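You operate a simulated robot arm through the tools that you are given. There is no shell and no other tool. Be economical: measure what you need, move in short steps, check, and stop when the job is done.

You run a simulated two-armed robot. Do the job below in one go: nothing can be reset, and whatever is moved stays where it is left.

Task
Open the near bench back left door, take the pale framed plate on the far bench top and put it away on the upper shelf of the near bench back left cabinet and shut the door again. Put the green framed lens on top of the pulley case. Take the green spool from the far bench top and leave it on top of the grids case. Put the copper cup on the near bench top away on the third rack shelf from the top. Take the white round tin and leave it on the magnifier. Open the bench two front left door, put the grey round tin on the upper shelf of the bench two front left cabinet and shut the door again. Open the near bench front left door, put the grating that says "600 /mm" from the top of the side table on the upper shelf of the near bench front left cabinet and shut the door again. Take the blue filter from the top of the side table and leave it on the yellow coil. Do these in any order. Set down upright: green framed lens, copper cup, grating, blue filter.

It is judged by the outcome, as a careful person would: the job done as asked, and still so three seconds after it is handed in. It fails if anything else is knocked over, pushed out of place, dropped, spilled or broken.

Robot
Two 7-joint arms with two-finger parallel grippers on one trunk, on a base that drives. Base frame: it is fixed to the floor where the robot stands at the start and does not move with it; the origin is under the middle of the robot, x ahead of it, y to its left, z up. Readings come in mm, rad, newtons and seconds.
The left shoulder is at the start at [20, 138, 1096], the right one opposite. With the tool pointing down near the work surface each hand reaches from about 140 to 500 mm from the robot's upright axis, wherever it stands, measured 20 degrees to its own side. Places, roughly: bench two front left door [2300, 0, 400]; blue filter (3x5x6 cm) [7600, 200, 800]; copper cup (6x6x7 cm) [5800, -800, 800]; grating [7500, -250, 750]; green framed lens (3x5x6 cm) [-3200, 1500, 800]; green spool (3x3x5 cm) [-3400, 2000, 800]; grey round tin (6x6x4 cm) [6100, -100, 800]; grids case [-3000, 1750, 750]; magnifier (9x9x2 cm) [5600, -700, 800]; near bench back left door [6000, 100, 400]; near bench front left door [4600, -600, 400]; pale framed plate (9x6x3 cm) [-2600, 1400, 800]; pulley case [-2750, 1500, 750]; third rack shelf [-5400, 2100, 900]; upper shelf of the bench two front left cabinet [2300, 200, 400]; upper shelf of the near bench back left cabinet [6000, -100, 400]; upper shelf of the near bench front left cabinet [4600, -400, 400]; white round tin (6x6x4 cm) [5600, -800, 800]; yellow coil (8x8x2 cm) [4500, 3500, 800]. Payload 1.57 kg a hand.
Tool frame (each hand has its own): the origin (TCP) lies between the finger pads and is the grasp point; the fingertips stand 30 mm ahead of it; z points along the fingers, y is the line along which they close. The gripper opens to 80 mm. The fingers are 17 mm wide and 12 mm thick; the gripper's body (40 by 82 mm) begins 80 mm behind the TCP.
Orientation is that of the tool frame in the base frame, as a unit quaternion [w, x, y, z]. With the fingers straight down and closing along the base's y, the tool's x points along the base's -x, its y along +y and its z along -z.

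Tools
- The arms move only by the tool send_rows. It takes "left_moves", "right_moves" or both (then of equal length, played together; a hand with none holds still); each is one flat list of numbers, 7 for each row, row after row: the shift along the base's x, y, z in mm, then the turn, a rotation vector about the base's x, y, z in rad, then the opening, from 0 (shut) to 1 (fully open). In form: [tx, ty, tz, rx, ry, rz, jaw, tx, ty, tz, rx, ry, rz, jaw, ...]. A call has 1 to 8 rows; each row shifts and turns the commanded pose from where the row before left it. Each row takes 0.2 s and may step no farther than 50 mm and 0.15 rad from the row before; otherwise, or with a gripper value out of range, the whole call is refused. Where a pose cannot be reached the arm comes as near as it can. A force on the tool above 40 N (or 10 N above the force at the start of the call, whichever is more), or a blocked arm, ends the call early, and 0.2 s more pass. The fingers move at their own pace (about 45 mm/s each) and stop on an object; they squeeze with about 37 N. The grip force told is the motor's: it shows also when the fingers shut on nothing. Time passes only in rows, and 0.2 s behind the last, so rows that do not move let the fingers close. The reply holds the time, the measured pose of the TCP, the force on the tool along the base axes, the opening and the grip force, in the units named above and with some noise, with the torque about the TCP (base axes, N m) and any sound that the robot's microphone picked up, and new pictures: "show" is both (left out), scene, wrist or none (wrist: the cameras of the hands that moved).
- Cameras (640 x 400 px; columns grow to the right, rows downward): "scene" is now at [192, -7, 992]; the picture's right is [-0.05, -1.00, 0.00], its down [-0.46, 0.02, -0.89] and it looks along [0.89, -0.04, -0.46] (base axes); focal length 258 px, centre (320, 200). "left" rides on the left gripper at [72, 7, -122] in its tool frame; the picture's right is [-0.09, 1.00, 0.00], its down [-0.84, -0.08, -0.54] and it looks along [-0.54, -0.05, 0.84] (tool axes); focal length 238 px, centre (320, 200). "right" rides on the right gripper at [72, -7, -122] in its tool frame; the picture's right is [0.09, 1.00, 0.00], its down [-0.84, 0.08, -0.54] and it looks along [-0.54, 0.05, 0.84] (tool axes); focal length 238 px, centre (320, 200). There is no depth. A picture from a camera that has moved, and an enlarged one, comes with that camera's place and axes in the base frame and with its lens.
- move_column(by): slides the trunk up (or, below 0, down) by that many mm; the arms and the scene camera ride with it, the base frame stays. It gives what a move gives, with no picture.
- base_move(legs): drives the robot by 1 to 6 legs, each [ahead, left, turn to the left] in mm, mm and rad, along the robot's own axes; the way and the turn of a leg run together, so that a leg with both is an arc; at most 1500 mm and 3.142 rad a leg. The arms and the cameras ride along, it lands a little off, and it stops where it bumps. It gives what a move gives, and a new picture of the scene camera.
- aim_head(pan, tilt): turns the head with the scene camera to pan (to the left, within 1.047 rad either way) and tilt (down, from -0.506 to 1.204), counted from straight ahead of the robot. It gives what a move gives, and a new picture of the scene camera.
- close_up(camera, box): a new picture of the part [left, top, right, bottom] of that camera's present view, enlarged. The clock stands still meanwhile.
- close_job(): hands the job in; it is judged then, once.

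Go step by step. Nothing tells you exact positions but the pictures and the camera data: compare them with the known pose of the tool, close in by small moves and look again before you grip or let go. The budget is 546 turns and 360 pictures, counting those below and the enlarged ones. Unless the task says otherwise, let go and move clear before handing in.

The tools are called after "Request:" by a JSON object that holds its "api" and its "payload". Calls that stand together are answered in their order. send_rows: Moves the arms, as the interface text tells. Its arguments: {"type":"object","properties":{"left_moves":{"type":"array"},"right_moves":{"type":"array"},"show":{"type":"string","enum":["both","scene","wrist","none"]}},"required":[]} The other tools are called the same way: move_column (by) slides the trunk up or down; base_move (legs) drives the base; aim_head (pan, tilt) turns the head that bears the scene camera; close_up (camera, box) takes an enlarged picture of a part of a camera's view; close_job () hands the job in.

At the start:

```text
clock: 0.0
left_tcp_pos: [408.1, 200.1, 636.8]
left_orientation: [0.001, 0.0, 1.0, 0.001]
left_contact_force: [-0.4, 0.0, -0.1]
left_moment: [0.0, 0.0, -0.01]
left_grip_width: 80.0
left_grasp_force: 0.1
right_tcp_pos: [383.3, -191.8, 694.8]
right_orientation: [0.0, 0.001, 1.0, 0.0]
right_contact_force: [0.7, -0.9, 0.0]
right_moment: [0.01, 0.01, 0.04]
right_grip_width: 79.9
right_grasp_force: 0.1
trunk travel left (down, up): [-471.0, 769.0]
robot x, y, heading: [4.2, 2.0, 0.0]
head pan, tilt: [-0.047, 0.482]
```

scene: 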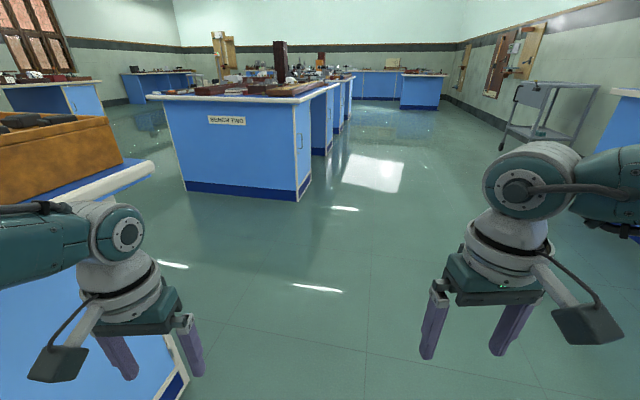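
right: 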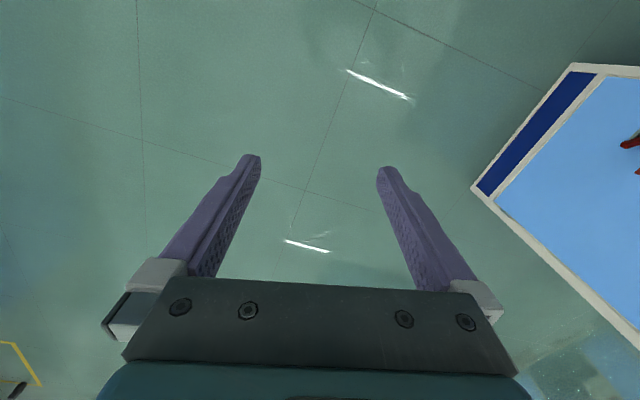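
left: 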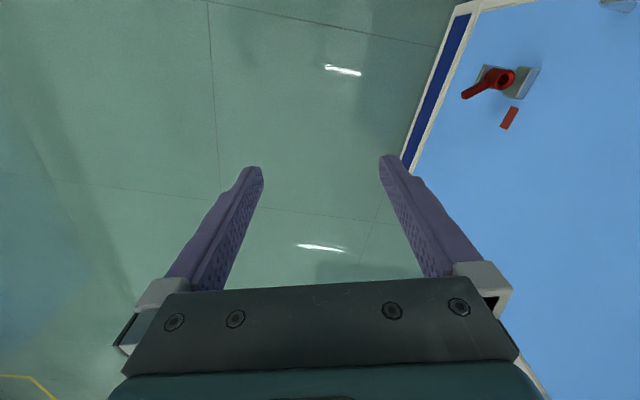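

I see aisles between benches, with bench two ahead. First I'll look to both sides before moving.

Request:
{"api": "aim_head", "payload": {"pan": 1.0, "tilt": 0.4}}

Request:
{"api": "aim_head", "payload": {"pan": -1.0, "tilt": 0.4}}

```text
clock: 1.3
left_tcp_pos: [408.8, 198.9, 636.0]
left_orientation: [0.0, 0.0, 1.0, 0.0]
left_contact_force: [-0.7, 0.3, 0.3]
left_moment: [-0.01, 0.01, 0.02]
left_grip_width: 80.0
left_grasp_force: 0.0
right_tcp_pos: [383.4, -192.1, 694.2]
right_orientation: [0.0, 0.0, 1.0, -0.001]
right_contact_force: [0.6, -0.3, -0.8]
right_moment: [0.02, -0.02, 0.02]
right_grip_width: 80.0
right_grasp_force: 0.1
trunk travel left (down, up): [-471.0, 769.0]
robot x, y, heading: [0.3, 0.2, -0.002]
head pan, tilt: [1.0, 0.4]
camera scene: at [150.9, 75.1, 999.5], right [0.84, -0.54, 0.0], down [-0.21, -0.33, -0.92], along [0.5, 0.77, -0.39], focal length 258 px, centre (320, 200)
```

scene: 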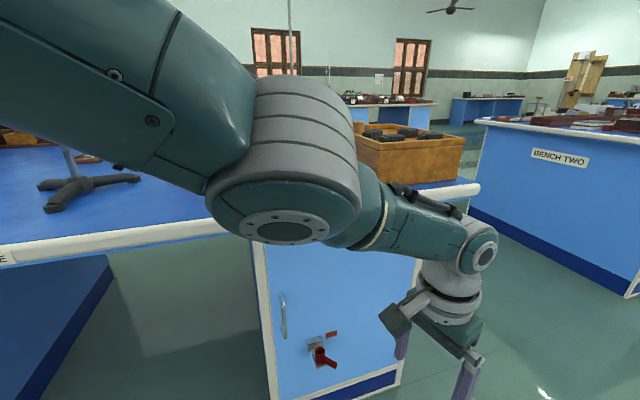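

```text
clock: 3.2
left_tcp_pos: [407.8, 199.4, 637.0]
left_orientation: [0.001, 0.0, 1.0, 0.0]
left_contact_force: [0.3, 0.9, -0.2]
left_moment: [0.0, -0.01, 0.02]
left_grip_width: 80.0
left_grasp_force: 0.2
right_tcp_pos: [383.8, -192.2, 694.3]
right_orientation: [0.0, 0.0, 1.0, 0.0]
right_contact_force: [-0.3, -0.2, -0.6]
right_moment: [0.0, 0.01, 0.0]
right_grip_width: 80.0
right_grasp_force: 0.1
trunk travel left (down, up): [-471.0, 769.0]
robot x, y, heading: [0.9, 1.0, 0.001]
head pan, tilt: [-1.0, 0.4]
camera scene: at [150.8, -80.7, 999.5], right [-0.84, -0.54, 0.0], down [-0.21, 0.33, -0.92], along [0.5, -0.77, -0.39], focal length 258 px, centre (320, 200)
```

scene: 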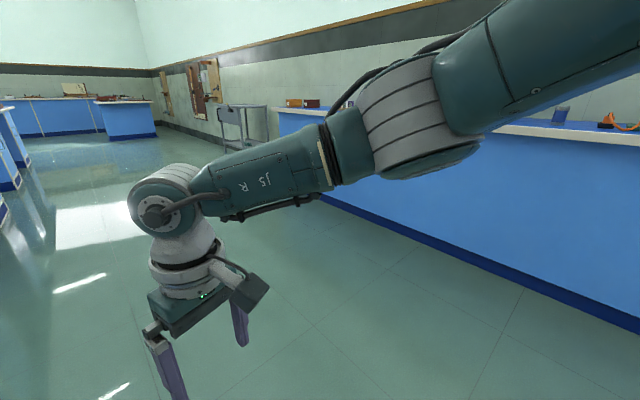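

The bench to my left is close and there's a wall bench on the right at about y=-1800. I'll strafe to mid-aisle, then turn around to see the far bench.

Request:
{"api": "base_move", "payload": {"legs": [[0, -700, 0], [0, 0, 3.1416]]}}

Request:
{"api": "aim_head", "payload": {"pan": 0, "tilt": 0.3}}

Request:
{"api": "aim_head", "payload": {"pan": -0.9, "tilt": 0.3}}

```text
refused: 3.1416 is not a number from -3.14159 to 3.14159
```

```text
clock: 4.5
left_tcp_pos: [407.1, 199.1, 637.2]
left_orientation: [-0.001, 0.0, 1.0, 0.001]
left_contact_force: [0.1, -0.5, 0.1]
left_moment: [-0.01, -0.04, -0.02]
left_grip_width: 79.7
left_grasp_force: 0.0
right_tcp_pos: [382.8, -191.4, 694.9]
right_orientation: [0.001, 0.0, 1.0, 0.0]
right_contact_force: [-0.7, -1.1, -0.3]
right_moment: [0.01, 0.01, 0.0]
right_grip_width: 79.7
right_grasp_force: 0.0
trunk travel left (down, up): [-471.0, 769.0]
robot x, y, heading: [-2.0, 1.1, -0.003]
head pan, tilt: [0.0, 0.3]
camera scene: at [194.1, -2.9, 1008.8], right [0.0, -1.0, 0.0], down [-0.3, 0.0, -0.96], along [0.96, 0.0, -0.3], focal length 258 px, centre (320, 200)
```

scene: 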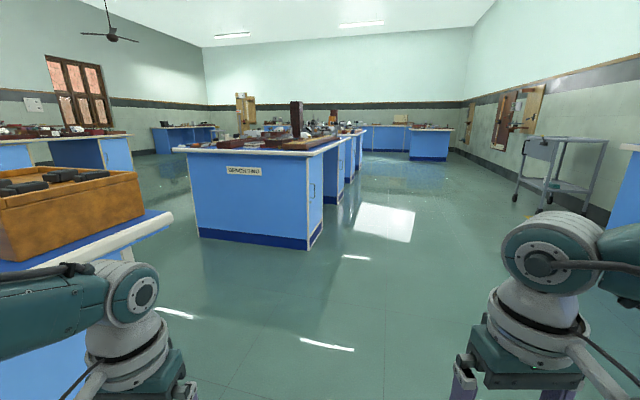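

```text
clock: 5.7
left_tcp_pos: [407.2, 200.2, 636.0]
left_orientation: [0.0, -0.001, 1.0, 0.0]
left_contact_force: [0.5, -0.5, 0.2]
left_moment: [-0.01, 0.0, 0.0]
left_grip_width: 80.1
left_grasp_force: 0.1
right_tcp_pos: [383.1, -192.2, 694.0]
right_orientation: [0.0, 0.0, 1.0, 0.0]
right_contact_force: [0.1, -0.2, 0.6]
right_moment: [0.03, -0.04, -0.02]
right_grip_width: 79.9
right_grasp_force: 0.0
trunk travel left (down, up): [-471.0, 769.0]
robot x, y, heading: [-2.2, -1.2, 0.0]
head pan, tilt: [-0.901, 0.3]
camera scene: at [158.8, -75.9, 1008.8], right [-0.78, -0.62, 0.0], down [-0.18, 0.23, -0.96], along [0.59, -0.75, -0.3], focal length 258 px, centre (320, 200)
```

scene: 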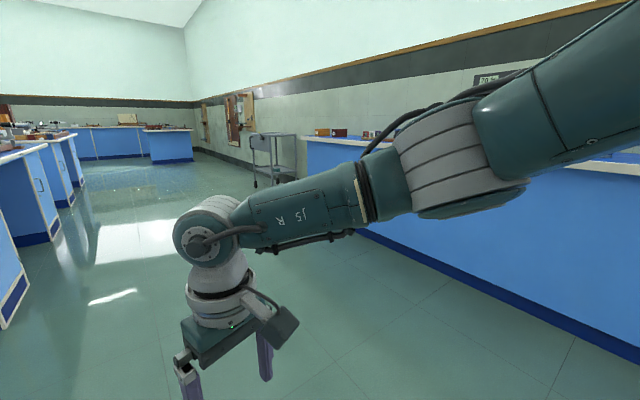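

The turn limit was slightly exceeded. I'll retry with 3.1.

Request:
{"api": "base_move", "payload": {"legs": [[0, -700, 0], [0, 0, 3.1]]}}

Request:
{"api": "aim_head", "payload": {"pan": 0, "tilt": 0.3}}

```text
clock: 17.0
left_tcp_pos: [-425.7, -904.5, 636.3]
left_orientation: [0.0, 1.0, -0.016, 0.0]
left_contact_force: [0.2, -0.2, -0.1]
left_moment: [-0.01, 0.02, 0.01]
left_grip_width: 80.0
left_grasp_force: 0.1
right_tcp_pos: [-388.0, -514.3, 694.3]
right_orientation: [-0.001, 1.0, -0.016, 0.0]
right_contact_force: [0.9, -0.2, -0.3]
right_moment: [0.0, 0.03, 0.04]
right_grip_width: 80.1
right_grasp_force: 0.1
trunk travel left (down, up): [-471.0, 769.0]
robot x, y, heading: [-10.2, -720.7, 3.107]
head pan, tilt: [-0.901, 0.3]
camera scene: at [-165.5, -644.1, 1008.8], right [0.8, 0.6, 0.0], down [0.18, -0.24, -0.96], along [-0.57, 0.77, -0.3], focal length 258 px, centre (320, 200)
```

scene: 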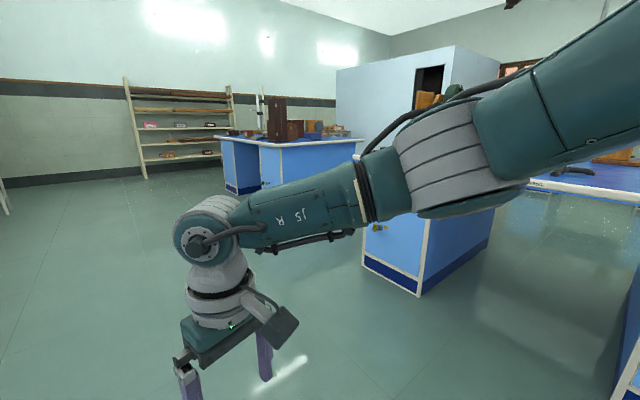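

```text
clock: 18.2
left_tcp_pos: [-424.5, -905.7, 636.6]
left_orientation: [0.0, 1.0, -0.016, 0.0]
left_contact_force: [0.6, 0.1, 0.4]
left_moment: [0.01, 0.0, 0.0]
left_grip_width: 80.0
left_grasp_force: 0.1
right_tcp_pos: [-388.9, -516.0, 695.6]
right_orientation: [0.0, 1.0, -0.017, 0.0]
right_contact_force: [-0.3, 0.0, 0.3]
right_moment: [0.02, 0.02, 0.02]
right_grip_width: 80.0
right_grasp_force: 0.0
trunk travel left (down, up): [-471.0, 769.0]
robot x, y, heading: [-12.3, -720.1, 3.106]
head pan, tilt: [0.0, 0.3]
camera scene: at [-203.2, -716.0, 1008.8], right [0.03, 1.0, 0.0], down [0.3, -0.01, -0.96], along [-0.95, 0.03, -0.3], focal length 258 px, centre (320, 200)
```

scene: 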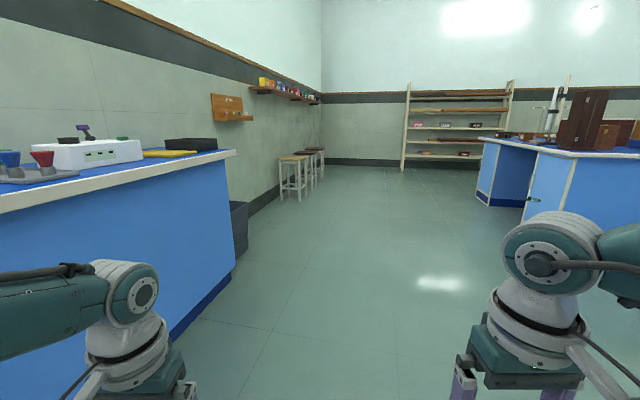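

The rack is at the end wall, the far bench ahead right. I'll drive near the far bench and face it (+y).

Request:
{"api": "base_move", "payload": {"legs": [[1400, 0, 0], [1400, -600, 0], [0, 0, -1.536]]}}

```text
refused: leg 2 is longer than a leg can be; nothing moved
```

Request:
{"api": "base_move", "payload": {"legs": [[1400, 0, 0], [1300, -600, 0], [0, 0, -1.536]]}}

```text
clock: 35.6
left_tcp_pos: [-2859.5, 442.2, 637.7]
left_orientation: [0.0, -0.696, 0.718, 0.0]
left_contact_force: [-0.3, 0.2, -0.2]
left_moment: [-0.01, -0.01, 0.0]
left_grip_width: 80.1
left_grasp_force: 0.0
right_tcp_pos: [-2468.6, 404.4, 694.2]
right_orientation: [0.0, -0.696, 0.718, 0.0]
right_contact_force: [-0.4, 0.1, -0.3]
right_moment: [-0.02, -0.04, 0.02]
right_grip_width: 80.2
right_grasp_force: 0.0
trunk travel left (down, up): [-471.0, 769.0]
robot x, y, heading: [-2673.7, 31.7, 1.54]
head pan, tilt: [0.0, 0.3]
camera scene: at [-2665.8, 218.0, 1008.8], right [1.0, -0.03, 0.0], down [-0.01, -0.3, -0.96], along [0.03, 0.95, -0.3], focal length 258 px, centre (320, 200)
```

scene: 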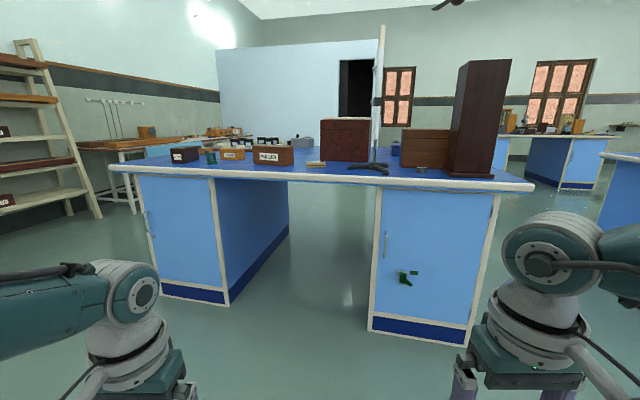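

Request:
{"api": "close_up", "payload": {"camera": "scene", "box": [150, 110, 350, 200]}}

Request:
{"api": "close_up", "payload": {"camera": "scene", "box": [300, 110, 540, 200]}}

```text
3.20 times, centred on (250, 155) of scene
camera zoom: at [-2665.8, 218.0, 1008.8], right [1.0, -0.03, 0.0], down [-0.01, -0.3, -0.96], along [0.03, 0.95, -0.3], focal length 826 px, centre (544, 344)
```

zoom: 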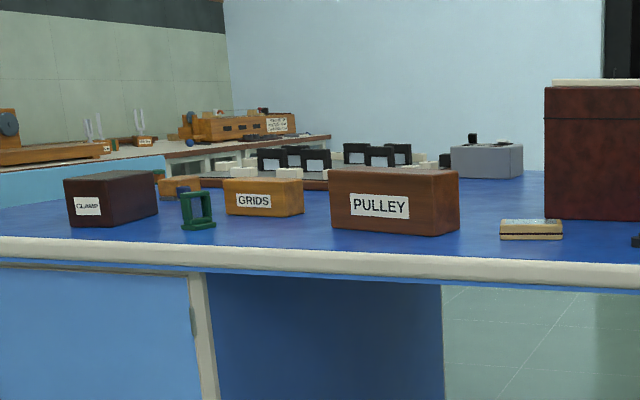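

```text
2.67 times, centred on (420, 155) of scene
camera zoom: at [-2665.8, 218.0, 1008.8], right [1.0, -0.03, 0.0], down [-0.01, -0.3, -0.96], along [0.03, 0.95, -0.3], focal length 688 px, centre (53, 320)
```

zoom: 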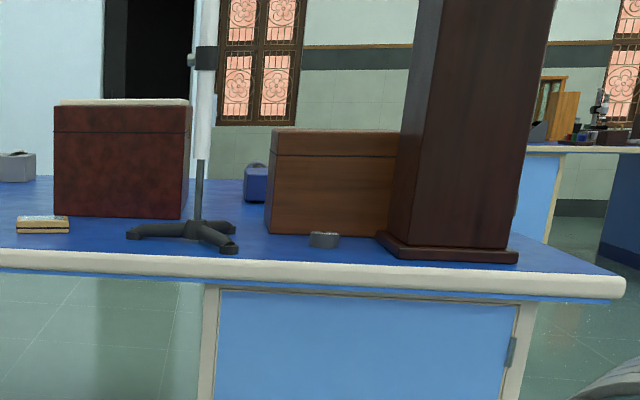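

I see the green lens (left), GRIDS and PULLEY cases, and the pale plate on the bench's front edge. I'll raise the trunk and close in.

Request:
{"api": "move_column", "payload": {"by": 350}}

Request:
{"api": "base_move", "payload": {"legs": [[500, 0, 0.03]]}}

Request:
{"api": "aim_head", "payload": {"pan": 0.3, "tilt": 0.7}}

```text
clock: 39.0
left_tcp_pos: [-2859.3, 441.3, 986.3]
left_orientation: [0.0, -0.696, 0.718, 0.0]
left_contact_force: [-0.3, -0.9, -0.7]
left_moment: [-0.03, 0.02, 0.03]
left_grip_width: 80.1
left_grasp_force: 0.1
right_tcp_pos: [-2469.5, 403.7, 1042.6]
right_orientation: [-0.001, -0.696, 0.718, 0.0]
right_contact_force: [0.1, -0.2, -0.3]
right_moment: [0.02, -0.01, 0.0]
right_grip_width: 79.9
right_grasp_force: 0.1
trunk travel left (down, up): [-821.0, 419.0]
robot x, y, heading: [-2672.7, 28.4, 1.541]
head pan, tilt: [0.0, 0.3]
```

```text
clock: 42.0
left_tcp_pos: [-2854.5, 928.0, 987.1]
left_orientation: [0.0, -0.701, 0.713, 0.0]
left_contact_force: [-0.4, -0.4, -0.7]
left_moment: [-0.01, 0.04, 0.02]
left_grip_width: 80.1
left_grasp_force: 0.1
right_tcp_pos: [-2462.2, 897.1, 1043.4]
right_orientation: [0.001, -0.702, 0.712, 0.0]
right_contact_force: [-0.2, -0.5, -0.4]
right_moment: [-0.02, 0.0, 0.04]
right_grip_width: 79.9
right_grasp_force: 0.1
trunk travel left (down, up): [-821.0, 419.0]
robot x, y, heading: [-2665.2, 517.1, 1.556]
head pan, tilt: [0.0, 0.3]
camera scene: at [-2657.1, 708.0, 1358.8], right [1.0, -0.02, 0.0], down [0.0, -0.3, -0.96], along [0.02, 0.96, -0.3], focal length 258 px, centre (320, 200)
```

scene: 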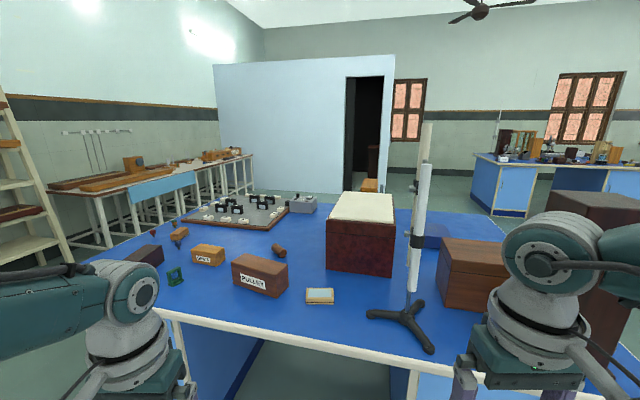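

```text
clock: 42.8
left_tcp_pos: [-2855.6, 927.0, 986.0]
left_orientation: [0.0, -0.702, 0.713, 0.0]
left_contact_force: [0.5, 0.0, -0.6]
left_moment: [0.0, -0.01, 0.02]
left_grip_width: 80.0
left_grasp_force: 0.1
right_tcp_pos: [-2463.0, 896.6, 1044.9]
right_orientation: [0.0, -0.702, 0.712, 0.0]
right_contact_force: [-0.2, 0.6, 0.6]
right_moment: [-0.03, 0.03, 0.01]
right_grip_width: 79.8
right_grasp_force: 0.0
trunk travel left (down, up): [-821.0, 419.0]
robot x, y, heading: [-2660.4, 518.1, 1.553]
head pan, tilt: [0.3, 0.7]
camera scene: at [-2682.4, 696.2, 1322.7], right [0.96, 0.28, 0.0], down [0.18, -0.62, -0.77], along [-0.21, 0.73, -0.64], focal length 258 px, centre (320, 200)
```

scene: 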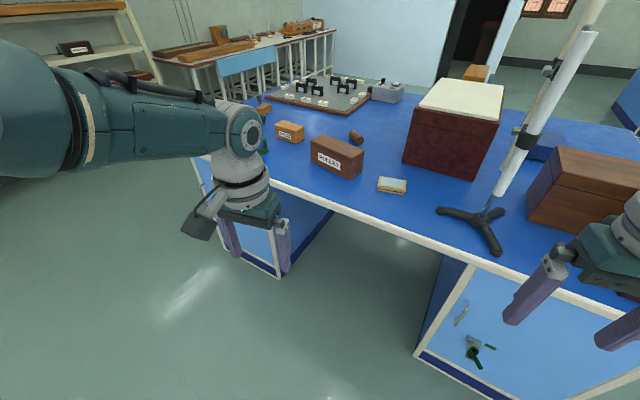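

Objects confirmed around the estimated places. I'll move left and closer, checking where the base can go.

Request:
{"api": "base_move", "payload": {"legs": [[300, 350, 0.017]]}}

Request:
{"api": "aim_head", "payload": {"pan": 0.0, "tilt": 0.75}}

```text
clock: 45.6
left_tcp_pos: [-3209.4, 1221.9, 986.7]
left_orientation: [0.0, 0.71, -0.705, -0.001]
left_contact_force: [0.8, -0.5, -0.6]
left_moment: [0.0, 0.0, 0.0]
left_grip_width: 80.2
left_grasp_force: 0.0
right_tcp_pos: [-2817.2, 1198.7, 1043.1]
right_orientation: [0.0, 0.71, -0.705, 0.0]
right_contact_force: [0.8, -0.5, 0.1]
right_moment: [0.04, -0.05, 0.03]
right_grip_width: 79.9
right_grasp_force: 0.1
trunk travel left (down, up): [-821.0, 419.0]
robot x, y, heading: [-3006.0, 815.7, 1.577]
head pan, tilt: [0.3, 0.7]
camera scene: at [-3032.4, 992.7, 1322.6], right [0.95, 0.3, 0.0], down [0.2, -0.61, -0.76], along [-0.23, 0.73, -0.64], focal length 258 px, centre (320, 200)
```

scene: 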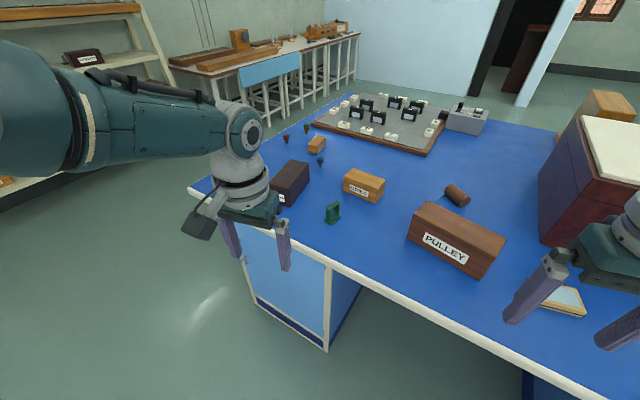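

```text
clock: 46.4
left_tcp_pos: [-3210.0, 1221.6, 987.4]
left_orientation: [0.0, 0.71, -0.705, -0.001]
left_contact_force: [-0.5, 0.2, 0.4]
left_moment: [0.01, -0.01, -0.01]
left_grip_width: 80.3
left_grasp_force: 0.1
right_tcp_pos: [-2817.3, 1200.0, 1044.8]
right_orientation: [0.0, 0.71, -0.704, 0.001]
right_contact_force: [0.9, 0.5, -0.7]
right_moment: [-0.01, 0.0, 0.01]
right_grip_width: 80.1
right_grasp_force: 0.1
trunk travel left (down, up): [-821.0, 419.0]
robot x, y, heading: [-3005.6, 814.4, 1.581]
head pan, tilt: [0.0, 0.75]
camera scene: at [-3007.4, 994.7, 1318.4], right [1.0, 0.01, 0.0], down [0.01, -0.68, -0.73], along [-0.01, 0.73, -0.68], focal length 258 px, centre (320, 200)
```

scene: 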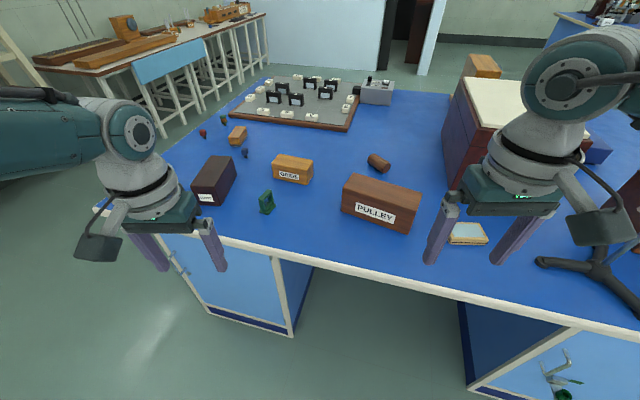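

Request:
{"api": "close_up", "payload": {"camera": "scene", "box": [180, 90, 340, 190]}}

Request:
{"api": "close_up", "payload": {"camera": "scene", "box": [180, 140, 500, 250]}}

```text
4.00 times, centred on (260, 140) of scene
camera zoom: at [-3007.4, 994.7, 1318.4], right [1.0, 0.01, 0.0], down [0.01, -0.68, -0.73], along [-0.01, 0.73, -0.68], focal length 1032 px, centre (560, 440)
```

zoom: 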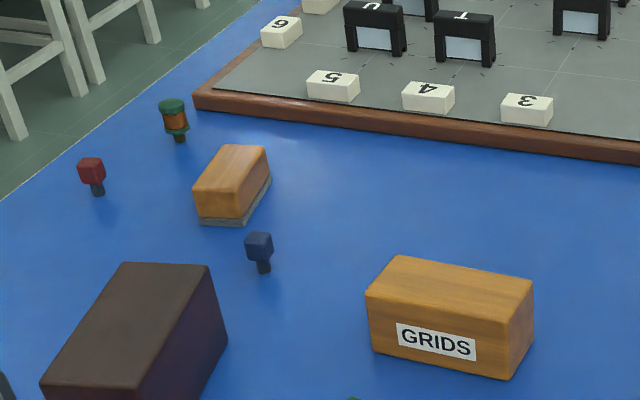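

```text
2.00 times, centred on (340, 195) of scene
camera zoom: at [-3007.4, 994.7, 1318.4], right [1.0, 0.01, 0.0], down [0.01, -0.68, -0.73], along [-0.01, 0.73, -0.68], focal length 516 px, centre (280, 210)
```

zoom: 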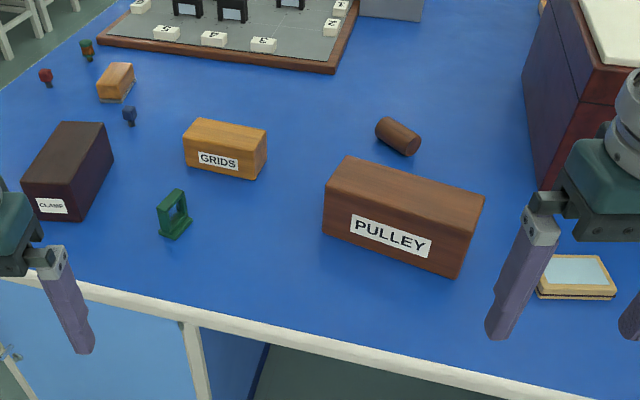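

The bench is rotated about 14° and the spool stands near its left end. I'll look down to see my base's clearance.

Request:
{"api": "aim_head", "payload": {"pan": 0.0, "tilt": 1.204}}

```text
clock: 47.3
left_tcp_pos: [-3209.9, 1221.1, 987.4]
left_orientation: [0.0, 0.711, -0.704, 0.0]
left_contact_force: [-0.3, 0.1, 0.5]
left_moment: [0.01, 0.01, -0.02]
left_grip_width: 80.4
left_grasp_force: 0.0
right_tcp_pos: [-2817.6, 1200.0, 1044.2]
right_orientation: [-0.001, 0.71, -0.704, 0.0]
right_contact_force: [-0.3, -0.1, -0.6]
right_moment: [0.0, -0.05, -0.01]
right_grip_width: 79.9
right_grasp_force: 0.0
trunk travel left (down, up): [-821.0, 419.0]
robot x, y, heading: [-3008.3, 815.2, 1.578]
head pan, tilt: [0.0, 1.201]
camera scene: at [-3007.1, 967.8, 1286.7], right [1.0, 0.01, 0.0], down [0.01, -0.93, -0.36], along [0.0, 0.36, -0.93], focal length 258 px, centre (320, 200)
```

scene: 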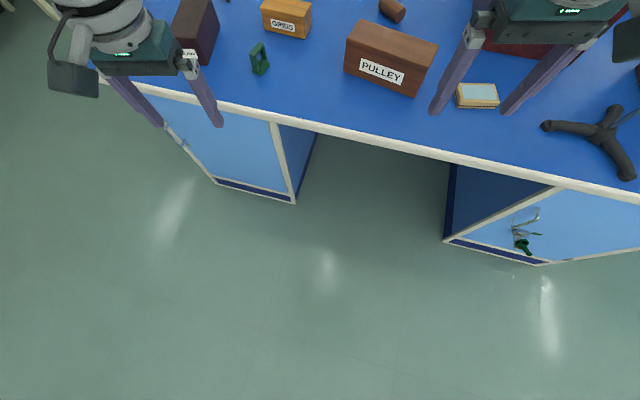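

The base footprint isn't visible, but the floor is clear. I'll align with the bench (turn right 0.25) and close in with the left hand ahead of the lens.

Request:
{"api": "base_move", "payload": {"legs": [[0, 0, -0.255], [200, 164, 0]]}}

Request:
{"api": "aim_head", "payload": {"pan": 0.2, "tilt": 1.0}}

```text
clock: 50.0
left_tcp_pos: [-3213.3, 1495.8, 986.1]
left_orientation: [-0.001, -0.617, 0.787, 0.0]
left_contact_force: [-0.5, 0.8, 0.9]
left_moment: [-0.04, -0.01, -0.04]
left_grip_width: 79.9
left_grasp_force: 0.1
right_tcp_pos: [-2839.9, 1377.1, 1043.3]
right_orientation: [0.0, -0.616, 0.787, 0.001]
right_contact_force: [0.0, 0.2, -0.1]
right_moment: [0.03, -0.02, 0.02]
right_grip_width: 80.0
right_grasp_force: 0.1
trunk travel left (down, up): [-821.0, 419.0]
robot x, y, heading: [-3119.3, 1052.1, 1.325]
head pan, tilt: [0.0, 1.201]
camera scene: at [-3079.5, 1200.2, 1286.7], right [0.97, -0.24, 0.0], down [-0.22, -0.9, -0.36], along [0.09, 0.35, -0.93], focal length 258 px, centre (320, 200)
```

scene: 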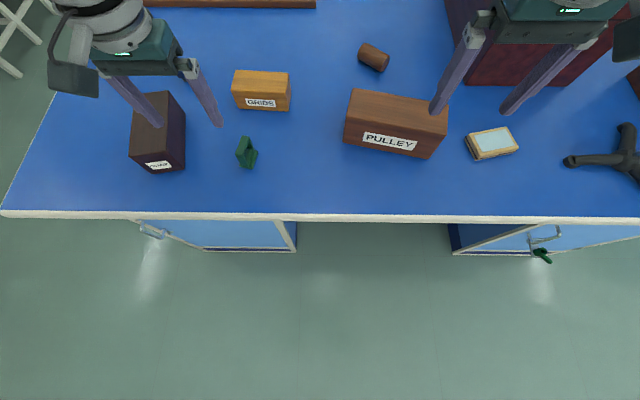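

```text
clock: 50.8
left_tcp_pos: [-3213.8, 1495.4, 986.8]
left_orientation: [-0.001, -0.617, 0.787, 0.0]
left_contact_force: [0.2, -0.2, 0.1]
left_moment: [0.01, -0.03, 0.02]
left_grip_width: 80.0
left_grasp_force: 0.0
right_tcp_pos: [-2839.8, 1378.6, 1043.1]
right_orientation: [0.0, -0.616, 0.787, 0.0]
right_contact_force: [-0.3, -0.4, 0.2]
right_moment: [0.01, 0.03, 0.0]
right_grip_width: 80.4
right_grasp_force: 0.0
trunk travel left (down, up): [-821.0, 419.0]
robot x, y, heading: [-3119.2, 1052.4, 1.333]
head pan, tilt: [0.201, 1.0]
camera scene: at [-3090.0, 1215.5, 1299.2], right [1.0, -0.04, 0.0], down [-0.04, -0.84, -0.54], along [0.02, 0.54, -0.84], focal length 258 px, centre (320, 200)
```

scene: 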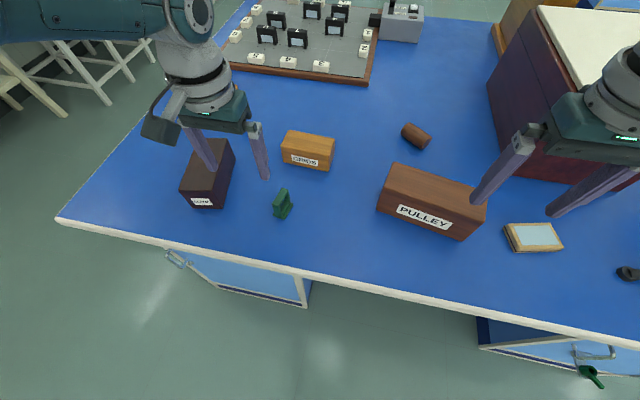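

Base is now well aligned and close. I'll move the left hand above the lens and look with its wrist camera.

Request:
{"api": "send_rows", "payload": {"left_moves": [25, 5, -20, 0, 0, 0, 1, 25, 0, -20, 0, 0, 0, 1], "show": "wrist"}}

```text
clock: 51.4
left_tcp_pos: [-3174.5, 1469.4, 964.2]
left_orientation: [0.0, -0.616, 0.788, 0.0]
left_contact_force: [-0.8, -0.2, -0.5]
left_moment: [0.02, -0.02, 0.0]
left_grip_width: 80.0
left_grasp_force: 0.0
left hand out of reach, approached as far as the arm can: row 1, 2
right_tcp_pos: [-2838.1, 1377.5, 1044.2]
right_orientation: [0.0, -0.616, 0.788, 0.0]
right_contact_force: [0.8, 0.0, -1.1]
right_moment: [-0.01, 0.03, -0.01]
right_grip_width: 80.0
right_grasp_force: 0.0
trunk travel left (down, up): [-821.0, 419.0]
robot x, y, heading: [-3119.1, 1050.3, 1.33]
head pan, tilt: [0.201, 1.0]
camera left: at [-3198.2, 1400.9, 1086.3], right [-0.94, 0.33, 0.0], down [0.28, 0.79, 0.54], along [0.18, 0.51, -0.84], focal length 238 px, centre (320, 200)
```

left: 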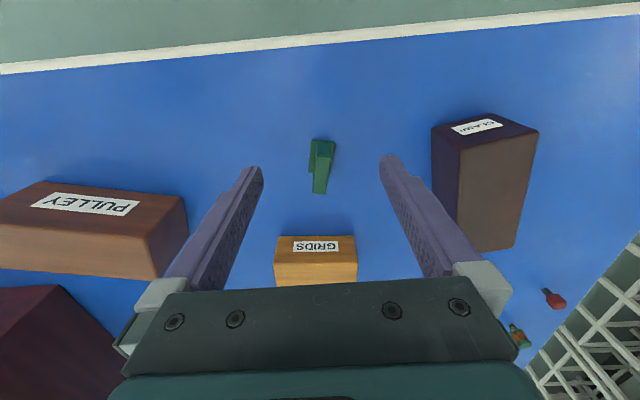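

The arm's reach improves with a lower shoulder. I'll raise the hands and lower the trunk alternately.

Request:
{"api": "send_rows", "payload": {"left_moves": [0, 0, 50, 0, 0, 0, 1, 0, 0, 50, 0, 0, 0, 1, 0, 0, 50, 0, 0, 0, 1, 0, 0, 50, 0, 0, 0, 1], "right_moves": [0, -10, 50, 0, 0, 0, 1, 0, -10, 50, 0, 0, 0, 1, 0, -10, 50, 0, 0, 0, 1, 0, -10, 50, 0, 0, 0, 1], "show": "none"}}

Request:
{"api": "move_column", "payload": {"by": -220}}

```text
refused: row 1 steps farther than a row can; nothing moved
```

```text
clock: 52.8
left_tcp_pos: [-3173.8, 1470.5, 829.0]
left_orientation: [-0.005, -0.616, 0.788, -0.004]
left_contact_force: [-4.2, -8.9, 21.6]
left_moment: [-0.2, -0.29, -0.21]
left_grip_width: 79.9
left_grasp_force: 0.1
right_tcp_pos: [-2839.3, 1377.6, 902.5]
right_orientation: [0.0, -0.617, 0.787, 0.0]
right_contact_force: [-0.2, -0.7, 0.6]
right_moment: [-0.02, -0.01, 0.05]
right_grip_width: 80.0
right_grasp_force: 0.1
trunk travel left (down, up): [-681.0, 559.0]
robot x, y, heading: [-3116.6, 1053.6, 1.325]
head pan, tilt: [0.201, 1.0]
stopped: the force on the tool passed its limit at 160 N (the readings are from after the stop); the commanded pose is now the measured one
```

The row was refused and the trunk came down, so the left fingers touched something. I'll stop and look.

Request:
{"api": "send_rows", "payload": {"left_moves": [0, 0, 10, 0, 0, 0, 1], "show": "both"}}

```text
clock: 53.2
left_tcp_pos: [-3172.9, 1468.4, 839.0]
left_orientation: [-0.005, -0.616, 0.788, -0.005]
left_contact_force: [0.5, 0.7, -0.7]
left_moment: [-0.02, -0.02, -0.02]
left_grip_width: 80.2
left_grasp_force: 0.0
right_tcp_pos: [-2839.4, 1378.6, 904.0]
right_orientation: [0.0, -0.617, 0.787, -0.001]
right_contact_force: [0.8, 0.2, -0.4]
right_moment: [0.02, -0.04, 0.01]
right_grip_width: 79.9
right_grasp_force: 0.1
trunk travel left (down, up): [-681.0, 559.0]
robot x, y, heading: [-3116.9, 1047.9, 1.327]
head pan, tilt: [0.201, 1.0]
camera scene: at [-3090.2, 1215.4, 1158.8], right [1.0, -0.04, 0.0], down [-0.04, -0.84, -0.54], along [0.02, 0.54, -0.84], focal length 258 px, centre (320, 200)
camera left: at [-3196.2, 1402.2, 961.2], right [-0.94, 0.33, 0.0], down [0.28, 0.8, 0.53], along [0.18, 0.5, -0.85], focal length 238 px, centre (320, 200)
```

scene: 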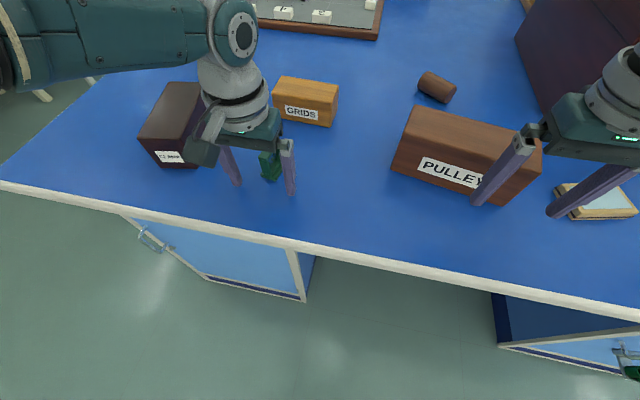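
left: 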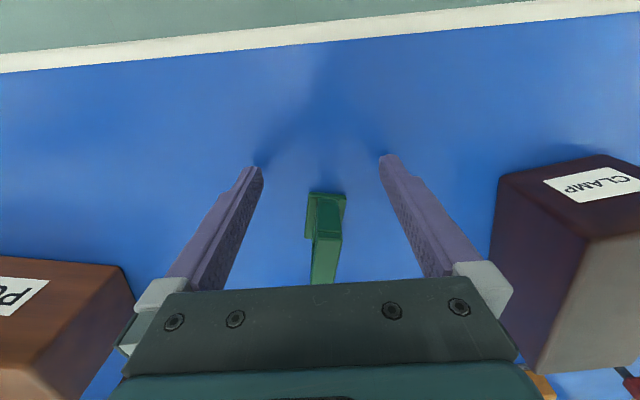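

The fingers only met the bench top (z≈799); nothing was moved. The lens stands edge-on between the fingers, 43 mm farther in; I'll slide around it.

Request:
{"api": "send_rows", "payload": {"left_moves": [5, 21, 0, 0, 0, 0, 1, 5, 21, -2, 0, 0, 0, 1], "show": "wrist"}}

```text
clock: 53.8
left_tcp_pos: [-3175.1, 1483.8, 847.1]
left_orientation: [-0.005, -0.616, 0.788, -0.005]
left_contact_force: [-0.5, 0.3, -0.5]
left_moment: [0.0, 0.03, 0.01]
left_grip_width: 80.3
left_grasp_force: 0.0
left hand out of reach, approached as far as the arm can: row 1, 2
right_tcp_pos: [-2839.0, 1377.8, 905.5]
right_orientation: [0.001, -0.616, 0.788, 0.0]
right_contact_force: [-0.5, 0.7, 0.5]
right_moment: [-0.02, 0.0, 0.0]
right_grip_width: 80.0
right_grasp_force: 0.0
trunk travel left (down, up): [-681.0, 559.0]
robot x, y, heading: [-3116.5, 1052.2, 1.327]
head pan, tilt: [0.201, 1.0]
camera left: at [-3199.6, 1417.3, 969.5], right [-0.94, 0.33, 0.0], down [0.28, 0.8, 0.53], along [0.18, 0.5, -0.85], focal length 238 px, centre (320, 200)
```

left: 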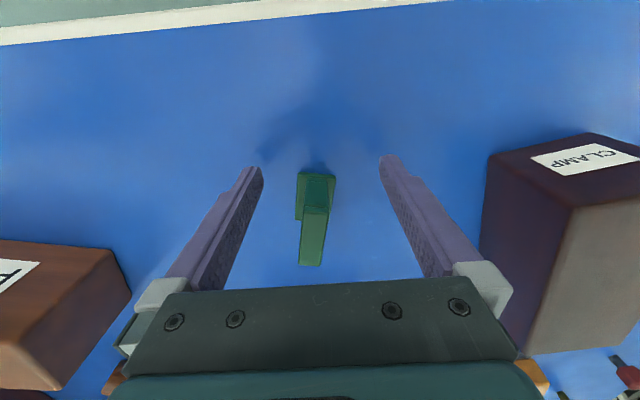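

Reach limit again; I'll lift the hand, creep the base forward, and then see.

Request:
{"api": "send_rows", "payload": {"left_moves": [0, 0, 40, 0, 0, 0, 1, 0, 0, 40, 0, 0, 0, 1, 0, 0, 40, 0, 0, 0, 1], "right_moves": [0, 0, 40, 0, 0, 0, 1, 0, 0, 40, 0, 0, 0, 1, 0, 0, 40, 0, 0, 0, 1], "show": "none"}}

```text
clock: 54.6
left_tcp_pos: [-3174.2, 1484.6, 968.1]
left_orientation: [-0.004, -0.616, 0.788, -0.004]
left_contact_force: [-0.2, 0.2, -1.2]
left_moment: [-0.01, 0.0, 0.0]
left_grip_width: 80.0
left_grasp_force: 0.1
right_tcp_pos: [-2833.8, 1376.2, 1023.5]
right_orientation: [-0.001, -0.617, 0.787, -0.001]
right_contact_force: [-0.3, 0.0, 0.3]
right_moment: [0.01, -0.01, 0.0]
right_grip_width: 80.0
right_grasp_force: 0.0
trunk travel left (down, up): [-681.0, 559.0]
robot x, y, heading: [-3119.7, 1050.4, 1.329]
head pan, tilt: [0.201, 1.0]
```

Request:
{"api": "base_move", "payload": {"legs": [[70, 0, 0]]}}

Request:
{"api": "move_column", "payload": {"by": -60}}

```text
clock: 55.6
left_tcp_pos: [-3158.5, 1551.0, 968.9]
left_orientation: [-0.003, -0.616, 0.788, -0.005]
left_contact_force: [-0.1, 0.9, 0.0]
left_moment: [-0.05, 0.02, 0.02]
left_grip_width: 80.0
left_grasp_force: 0.1
right_tcp_pos: [-2817.2, 1441.8, 1022.1]
right_orientation: [0.0, -0.617, 0.787, -0.001]
right_contact_force: [0.4, -0.3, 0.5]
right_moment: [0.01, -0.01, -0.01]
right_grip_width: 80.0
right_grasp_force: 0.1
trunk travel left (down, up): [-681.0, 559.0]
robot x, y, heading: [-3101.8, 1120.7, 1.333]
head pan, tilt: [0.201, 1.0]
camera scene: at [-3073.5, 1282.4, 1159.2], right [1.0, -0.04, 0.0], down [-0.04, -0.84, -0.54], along [0.02, 0.54, -0.84], focal length 258 px, centre (320, 200)
```

scene: 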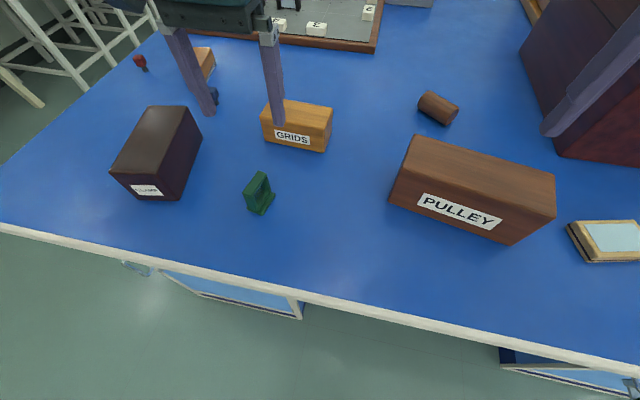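

```text
clock: 56.6
left_tcp_pos: [-3157.4, 1551.4, 908.0]
left_orientation: [-0.004, -0.617, 0.787, -0.004]
left_contact_force: [0.6, 0.1, 1.0]
left_moment: [0.03, -0.03, 0.02]
left_grip_width: 80.1
left_grasp_force: 0.1
right_tcp_pos: [-2818.1, 1442.7, 962.6]
right_orientation: [0.001, -0.616, 0.788, -0.001]
right_contact_force: [0.7, 0.9, 0.2]
right_moment: [0.02, -0.02, -0.05]
right_grip_width: 80.1
right_grasp_force: 0.1
trunk travel left (down, up): [-621.0, 619.0]
robot x, y, heading: [-3099.8, 1115.6, 1.328]
head pan, tilt: [0.201, 1.0]
```

Request:
{"api": "send_rows", "payload": {"left_moves": [-2, -22, 0, 0, 0, 0, 1, -2, -21, 0, 0, 0, 0, 1], "show": "wrist"}}

```text
clock: 57.2
left_tcp_pos: [-3163.3, 1507.6, 907.2]
left_orientation: [-0.004, -0.616, 0.788, -0.005]
left_contact_force: [-0.6, -0.8, -0.1]
left_moment: [0.0, 0.0, 0.0]
left_grip_width: 80.0
left_grasp_force: 0.1
right_tcp_pos: [-2816.8, 1443.3, 962.5]
right_orientation: [0.0, -0.617, 0.787, -0.001]
right_contact_force: [-1.0, 0.1, -0.7]
right_moment: [-0.01, -0.02, -0.03]
right_grip_width: 80.2
right_grasp_force: 0.0
trunk travel left (down, up): [-621.0, 619.0]
robot x, y, heading: [-3101.8, 1119.7, 1.333]
head pan, tilt: [0.201, 1.0]
camera left: at [-3187.5, 1441.7, 1029.6], right [-0.94, 0.33, 0.0], down [0.28, 0.8, 0.53], along [0.18, 0.5, -0.85], focal length 238 px, centre (320, 200)
```

left: 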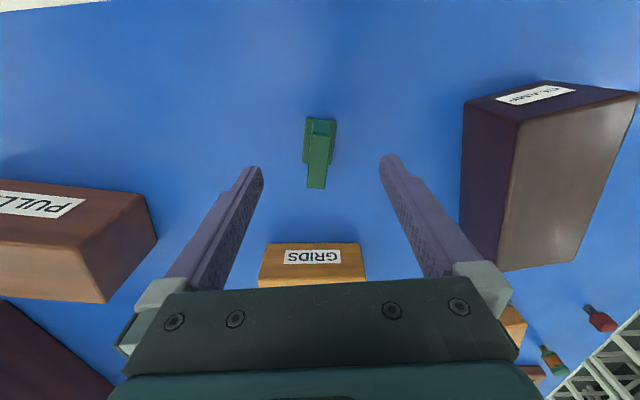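

Well centred; descend around the lens and close.

Request:
{"api": "send_rows", "payload": {"left_moves": [1, 2, -36, 0, 0, 0, 1, 0, 1, -36, 0, 0, 0, 1, 0, 0, 0, 0, 0, 0, 0, 0, 0, 0, 0, 0, 0, 0, 0, 0, 0, 0, 0, 0, 0, 0, 0, 0, 0, 0, 0, 0], "show": "wrist"}}

```text
clock: 58.6
left_tcp_pos: [-3161.9, 1510.3, 834.5]
left_orientation: [-0.004, -0.617, 0.787, -0.004]
left_contact_force: [0.2, -0.8, -0.4]
left_moment: [-0.01, -0.04, 0.0]
left_grip_width: 29.1
left_grasp_force: 22.8
right_tcp_pos: [-2817.5, 1441.4, 962.6]
right_orientation: [0.0, -0.616, 0.787, -0.002]
right_contact_force: [-0.5, 0.7, 0.9]
right_moment: [0.0, 0.02, -0.01]
right_grip_width: 79.9
right_grasp_force: 0.1
trunk travel left (down, up): [-621.0, 619.0]
robot x, y, heading: [-3102.8, 1118.9, 1.33]
head pan, tilt: [0.201, 1.0]
camera left: at [-3186.4, 1443.5, 958.4], right [-0.94, 0.33, 0.0], down [0.28, 0.8, 0.53], along [0.18, 0.5, -0.85], focal length 238 px, centre (320, 200)
```

left: 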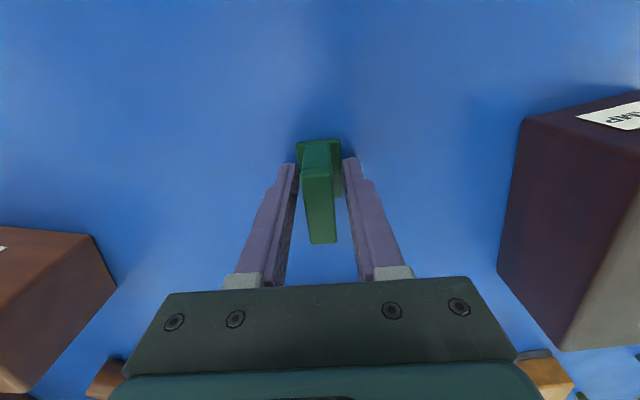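

Request:
{"api": "send_rows", "payload": {"left_moves": [0, 0, 0, 0, 0, 0, 0, 0, 0, 0, 0, 0, 0, 0, 0, 0, 40, 0, 0, 0, 0, 0, 0, 45, 0, 0, 0, 0, 0, 0, 45, 0, 0, 0, 0], "show": "wrist"}}

```text
clock: 59.8
left_tcp_pos: [-3162.9, 1508.4, 964.5]
left_orientation: [-0.005, -0.616, 0.788, -0.004]
left_contact_force: [-0.3, -0.7, -1.5]
left_moment: [0.03, -0.02, 0.0]
left_grip_width: 29.0
left_grasp_force: 37.3
right_tcp_pos: [-2817.8, 1442.5, 963.0]
right_orientation: [0.0, -0.616, 0.788, 0.0]
right_contact_force: [0.1, -0.8, -1.0]
right_moment: [-0.01, -0.02, -0.03]
right_grip_width: 79.7
right_grasp_force: 0.0
trunk travel left (down, up): [-621.0, 619.0]
robot x, y, heading: [-3097.7, 1117.8, 1.324]
head pan, tilt: [0.201, 1.0]
camera left: at [-3185.5, 1442.3, 1087.4], right [-0.94, 0.33, 0.0], down [0.28, 0.8, 0.53], along [0.18, 0.5, -0.85], focal length 238 px, centre (320, 200)
```

left: 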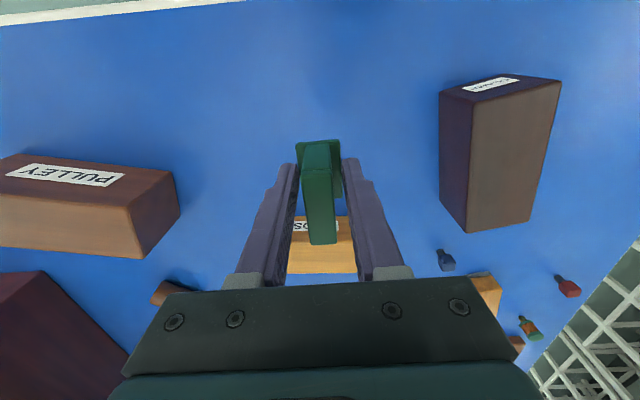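

Lens held. Next I'll retract the right hand so the base can shift right without touching the red box.

Request:
{"api": "send_rows", "payload": {"right_moves": [-9, -36, 20, 0, 0, 0, 0.5, -9, -36, 20, 0, 0, 0, 0.5, -9, -36, 20, 0, 0, 0, 0.5, -9, -36, 20, 0, 0, 0, 0.5], "show": "scene"}}

```text
clock: 60.8
left_tcp_pos: [-3161.6, 1509.1, 963.5]
left_orientation: [-0.004, -0.616, 0.788, -0.005]
left_contact_force: [0.2, -0.2, -0.5]
left_moment: [0.02, 0.02, -0.02]
left_grip_width: 28.8
left_grasp_force: 37.4
right_tcp_pos: [-2852.3, 1300.1, 1045.4]
right_orientation: [0.001, -0.615, 0.788, 0.0]
right_contact_force: [-0.5, -0.2, -0.3]
right_moment: [0.05, -0.01, 0.0]
right_grip_width: 39.8
right_grasp_force: 0.1
trunk travel left (down, up): [-621.0, 619.0]
robot x, y, heading: [-3103.9, 1116.9, 1.332]
head pan, tilt: [0.201, 1.0]
camera scene: at [-3073.5, 1282.2, 1099.1], right [1.0, -0.04, 0.0], down [-0.04, -0.84, -0.54], along [0.02, 0.54, -0.84], focal length 258 px, centre (320, 200)
```

scene: 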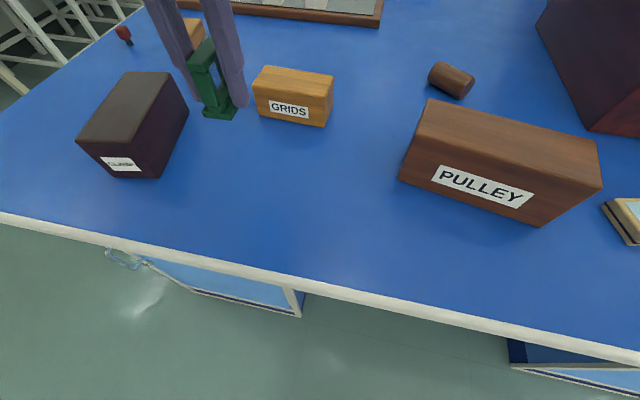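

Request:
{"api": "close_up", "payload": {"camera": "scene", "box": [360, 60, 640, 240]}}

```text
2.22 times, centred on (500, 150) of scene
camera zoom: at [-3073.5, 1282.2, 1099.1], right [1.0, -0.04, 0.0], down [-0.04, -0.84, -0.54], along [0.02, 0.54, -0.84], focal length 573 px, centre (-80, 311)
```

zoom: 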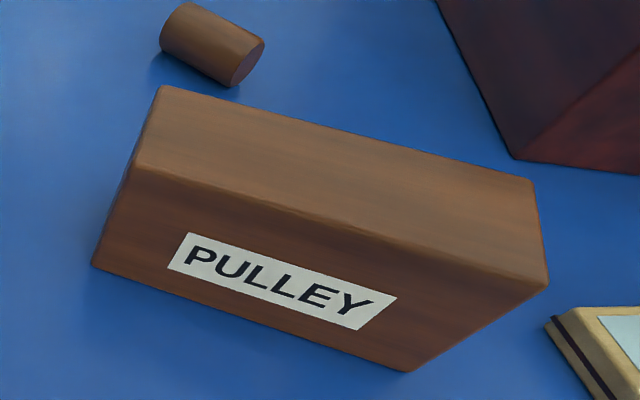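

Pulley case top is at z≈888 centred about (-2851,1494). I'll shift the base right and a touch ahead.

Request:
{"api": "base_move", "payload": {"legs": [[25, -230, 0]]}}

```text
clock: 62.5
left_tcp_pos: [-2932.4, 1477.8, 964.5]
left_orientation: [-0.004, -0.615, 0.789, -0.005]
left_contact_force: [0.2, -1.3, -0.7]
left_moment: [-0.03, 0.0, -0.04]
left_grip_width: 29.1
left_grasp_force: 37.2
right_tcp_pos: [-2623.2, 1268.9, 1045.2]
right_orientation: [0.0, -0.615, 0.788, -0.002]
right_contact_force: [-0.5, 0.1, -0.6]
right_moment: [-0.03, 0.0, 0.02]
right_grip_width: 40.1
right_grasp_force: 0.0
trunk travel left (down, up): [-621.0, 619.0]
robot x, y, heading: [-2878.0, 1087.3, 1.327]
head pan, tilt: [0.201, 1.0]
camera scene: at [-2845.5, 1250.5, 1099.2], right [1.0, -0.04, 0.0], down [-0.04, -0.84, -0.54], along [0.02, 0.54, -0.84], focal length 258 px, centre (320, 200)
```

scene: 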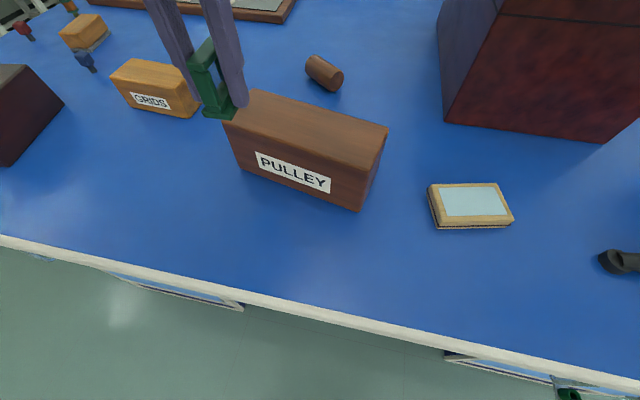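

Request:
{"api": "send_rows", "payload": {"left_moves": [42, 7, 0, 0, 0, 0, 0, 41, 7, 0, 0, 0, 0, 0, 0, 0, -20, 0, 0, 0, 0], "show": "both"}}

```text
clock: 63.4
left_tcp_pos: [-2847.8, 1493.3, 944.0]
left_orientation: [-0.004, -0.615, 0.789, -0.004]
left_contact_force: [0.7, -0.6, -0.5]
left_moment: [0.0, -0.02, 0.02]
left_grip_width: 28.9
left_grasp_force: 37.3
right_tcp_pos: [-2624.1, 1269.1, 1044.7]
right_orientation: [0.0, -0.616, 0.788, -0.002]
right_contact_force: [-0.8, 0.4, 0.5]
right_moment: [-0.01, -0.04, -0.01]
right_grip_width: 40.1
right_grasp_force: 0.2
trunk travel left (down, up): [-621.0, 619.0]
robot x, y, heading: [-2874.4, 1087.2, 1.324]
head pan, tilt: [0.201, 1.0]
camera scene: at [-2845.6, 1250.4, 1099.2], right [1.0, -0.04, 0.0], down [-0.04, -0.84, -0.54], along [0.02, 0.54, -0.84], focal length 258 px, centre (320, 200)
camera left: at [-2871.8, 1426.6, 1066.8], right [-0.94, 0.33, 0.0], down [0.28, 0.8, 0.53], along [0.18, 0.5, -0.85], focal length 238 px, centre (320, 200)
```

scene: 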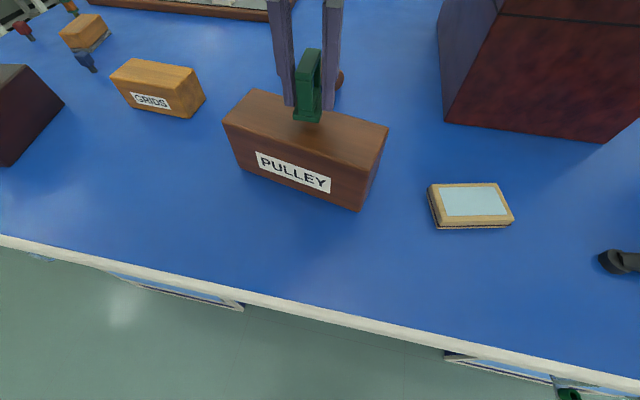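
left: 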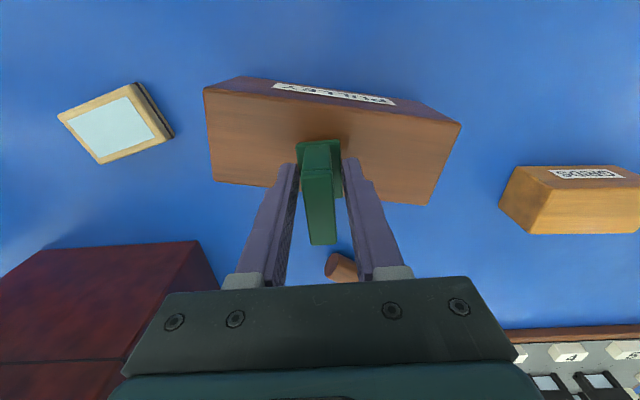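

Request:
{"api": "send_rows", "payload": {"left_moves": [-2, -7, -10, 0, 0, 0, 0, 0, 0, -6, 0, 0, 0, 0, 0, 0, -3, 0, 0, 0, 0], "show": "wrist"}}

```text
clock: 64.2
left_tcp_pos: [-2851.1, 1484.3, 925.5]
left_orientation: [-0.005, -0.615, 0.788, -0.004]
left_contact_force: [-0.3, -0.2, -0.6]
left_moment: [-0.01, 0.02, 0.01]
left_grip_width: 28.8
left_grasp_force: 36.9
right_tcp_pos: [-2624.4, 1268.5, 1045.2]
right_orientation: [0.0, -0.615, 0.788, -0.001]
right_contact_force: [-0.2, 0.2, 0.3]
right_moment: [0.01, 0.06, 0.02]
right_grip_width: 39.6
right_grasp_force: 0.0
trunk travel left (down, up): [-621.0, 619.0]
robot x, y, heading: [-2875.2, 1089.2, 1.328]
head pan, tilt: [0.201, 1.0]
camera left: at [-2874.7, 1418.1, 1048.8], right [-0.94, 0.33, 0.0], down [0.28, 0.8, 0.53], along [0.18, 0.5, -0.85], focal length 238 px, centre (320, 200)
```

left: 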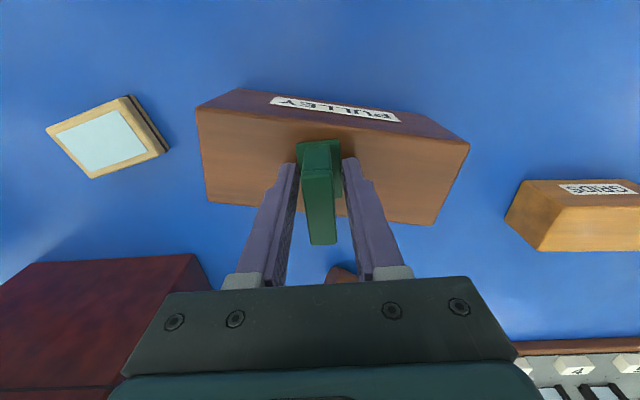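

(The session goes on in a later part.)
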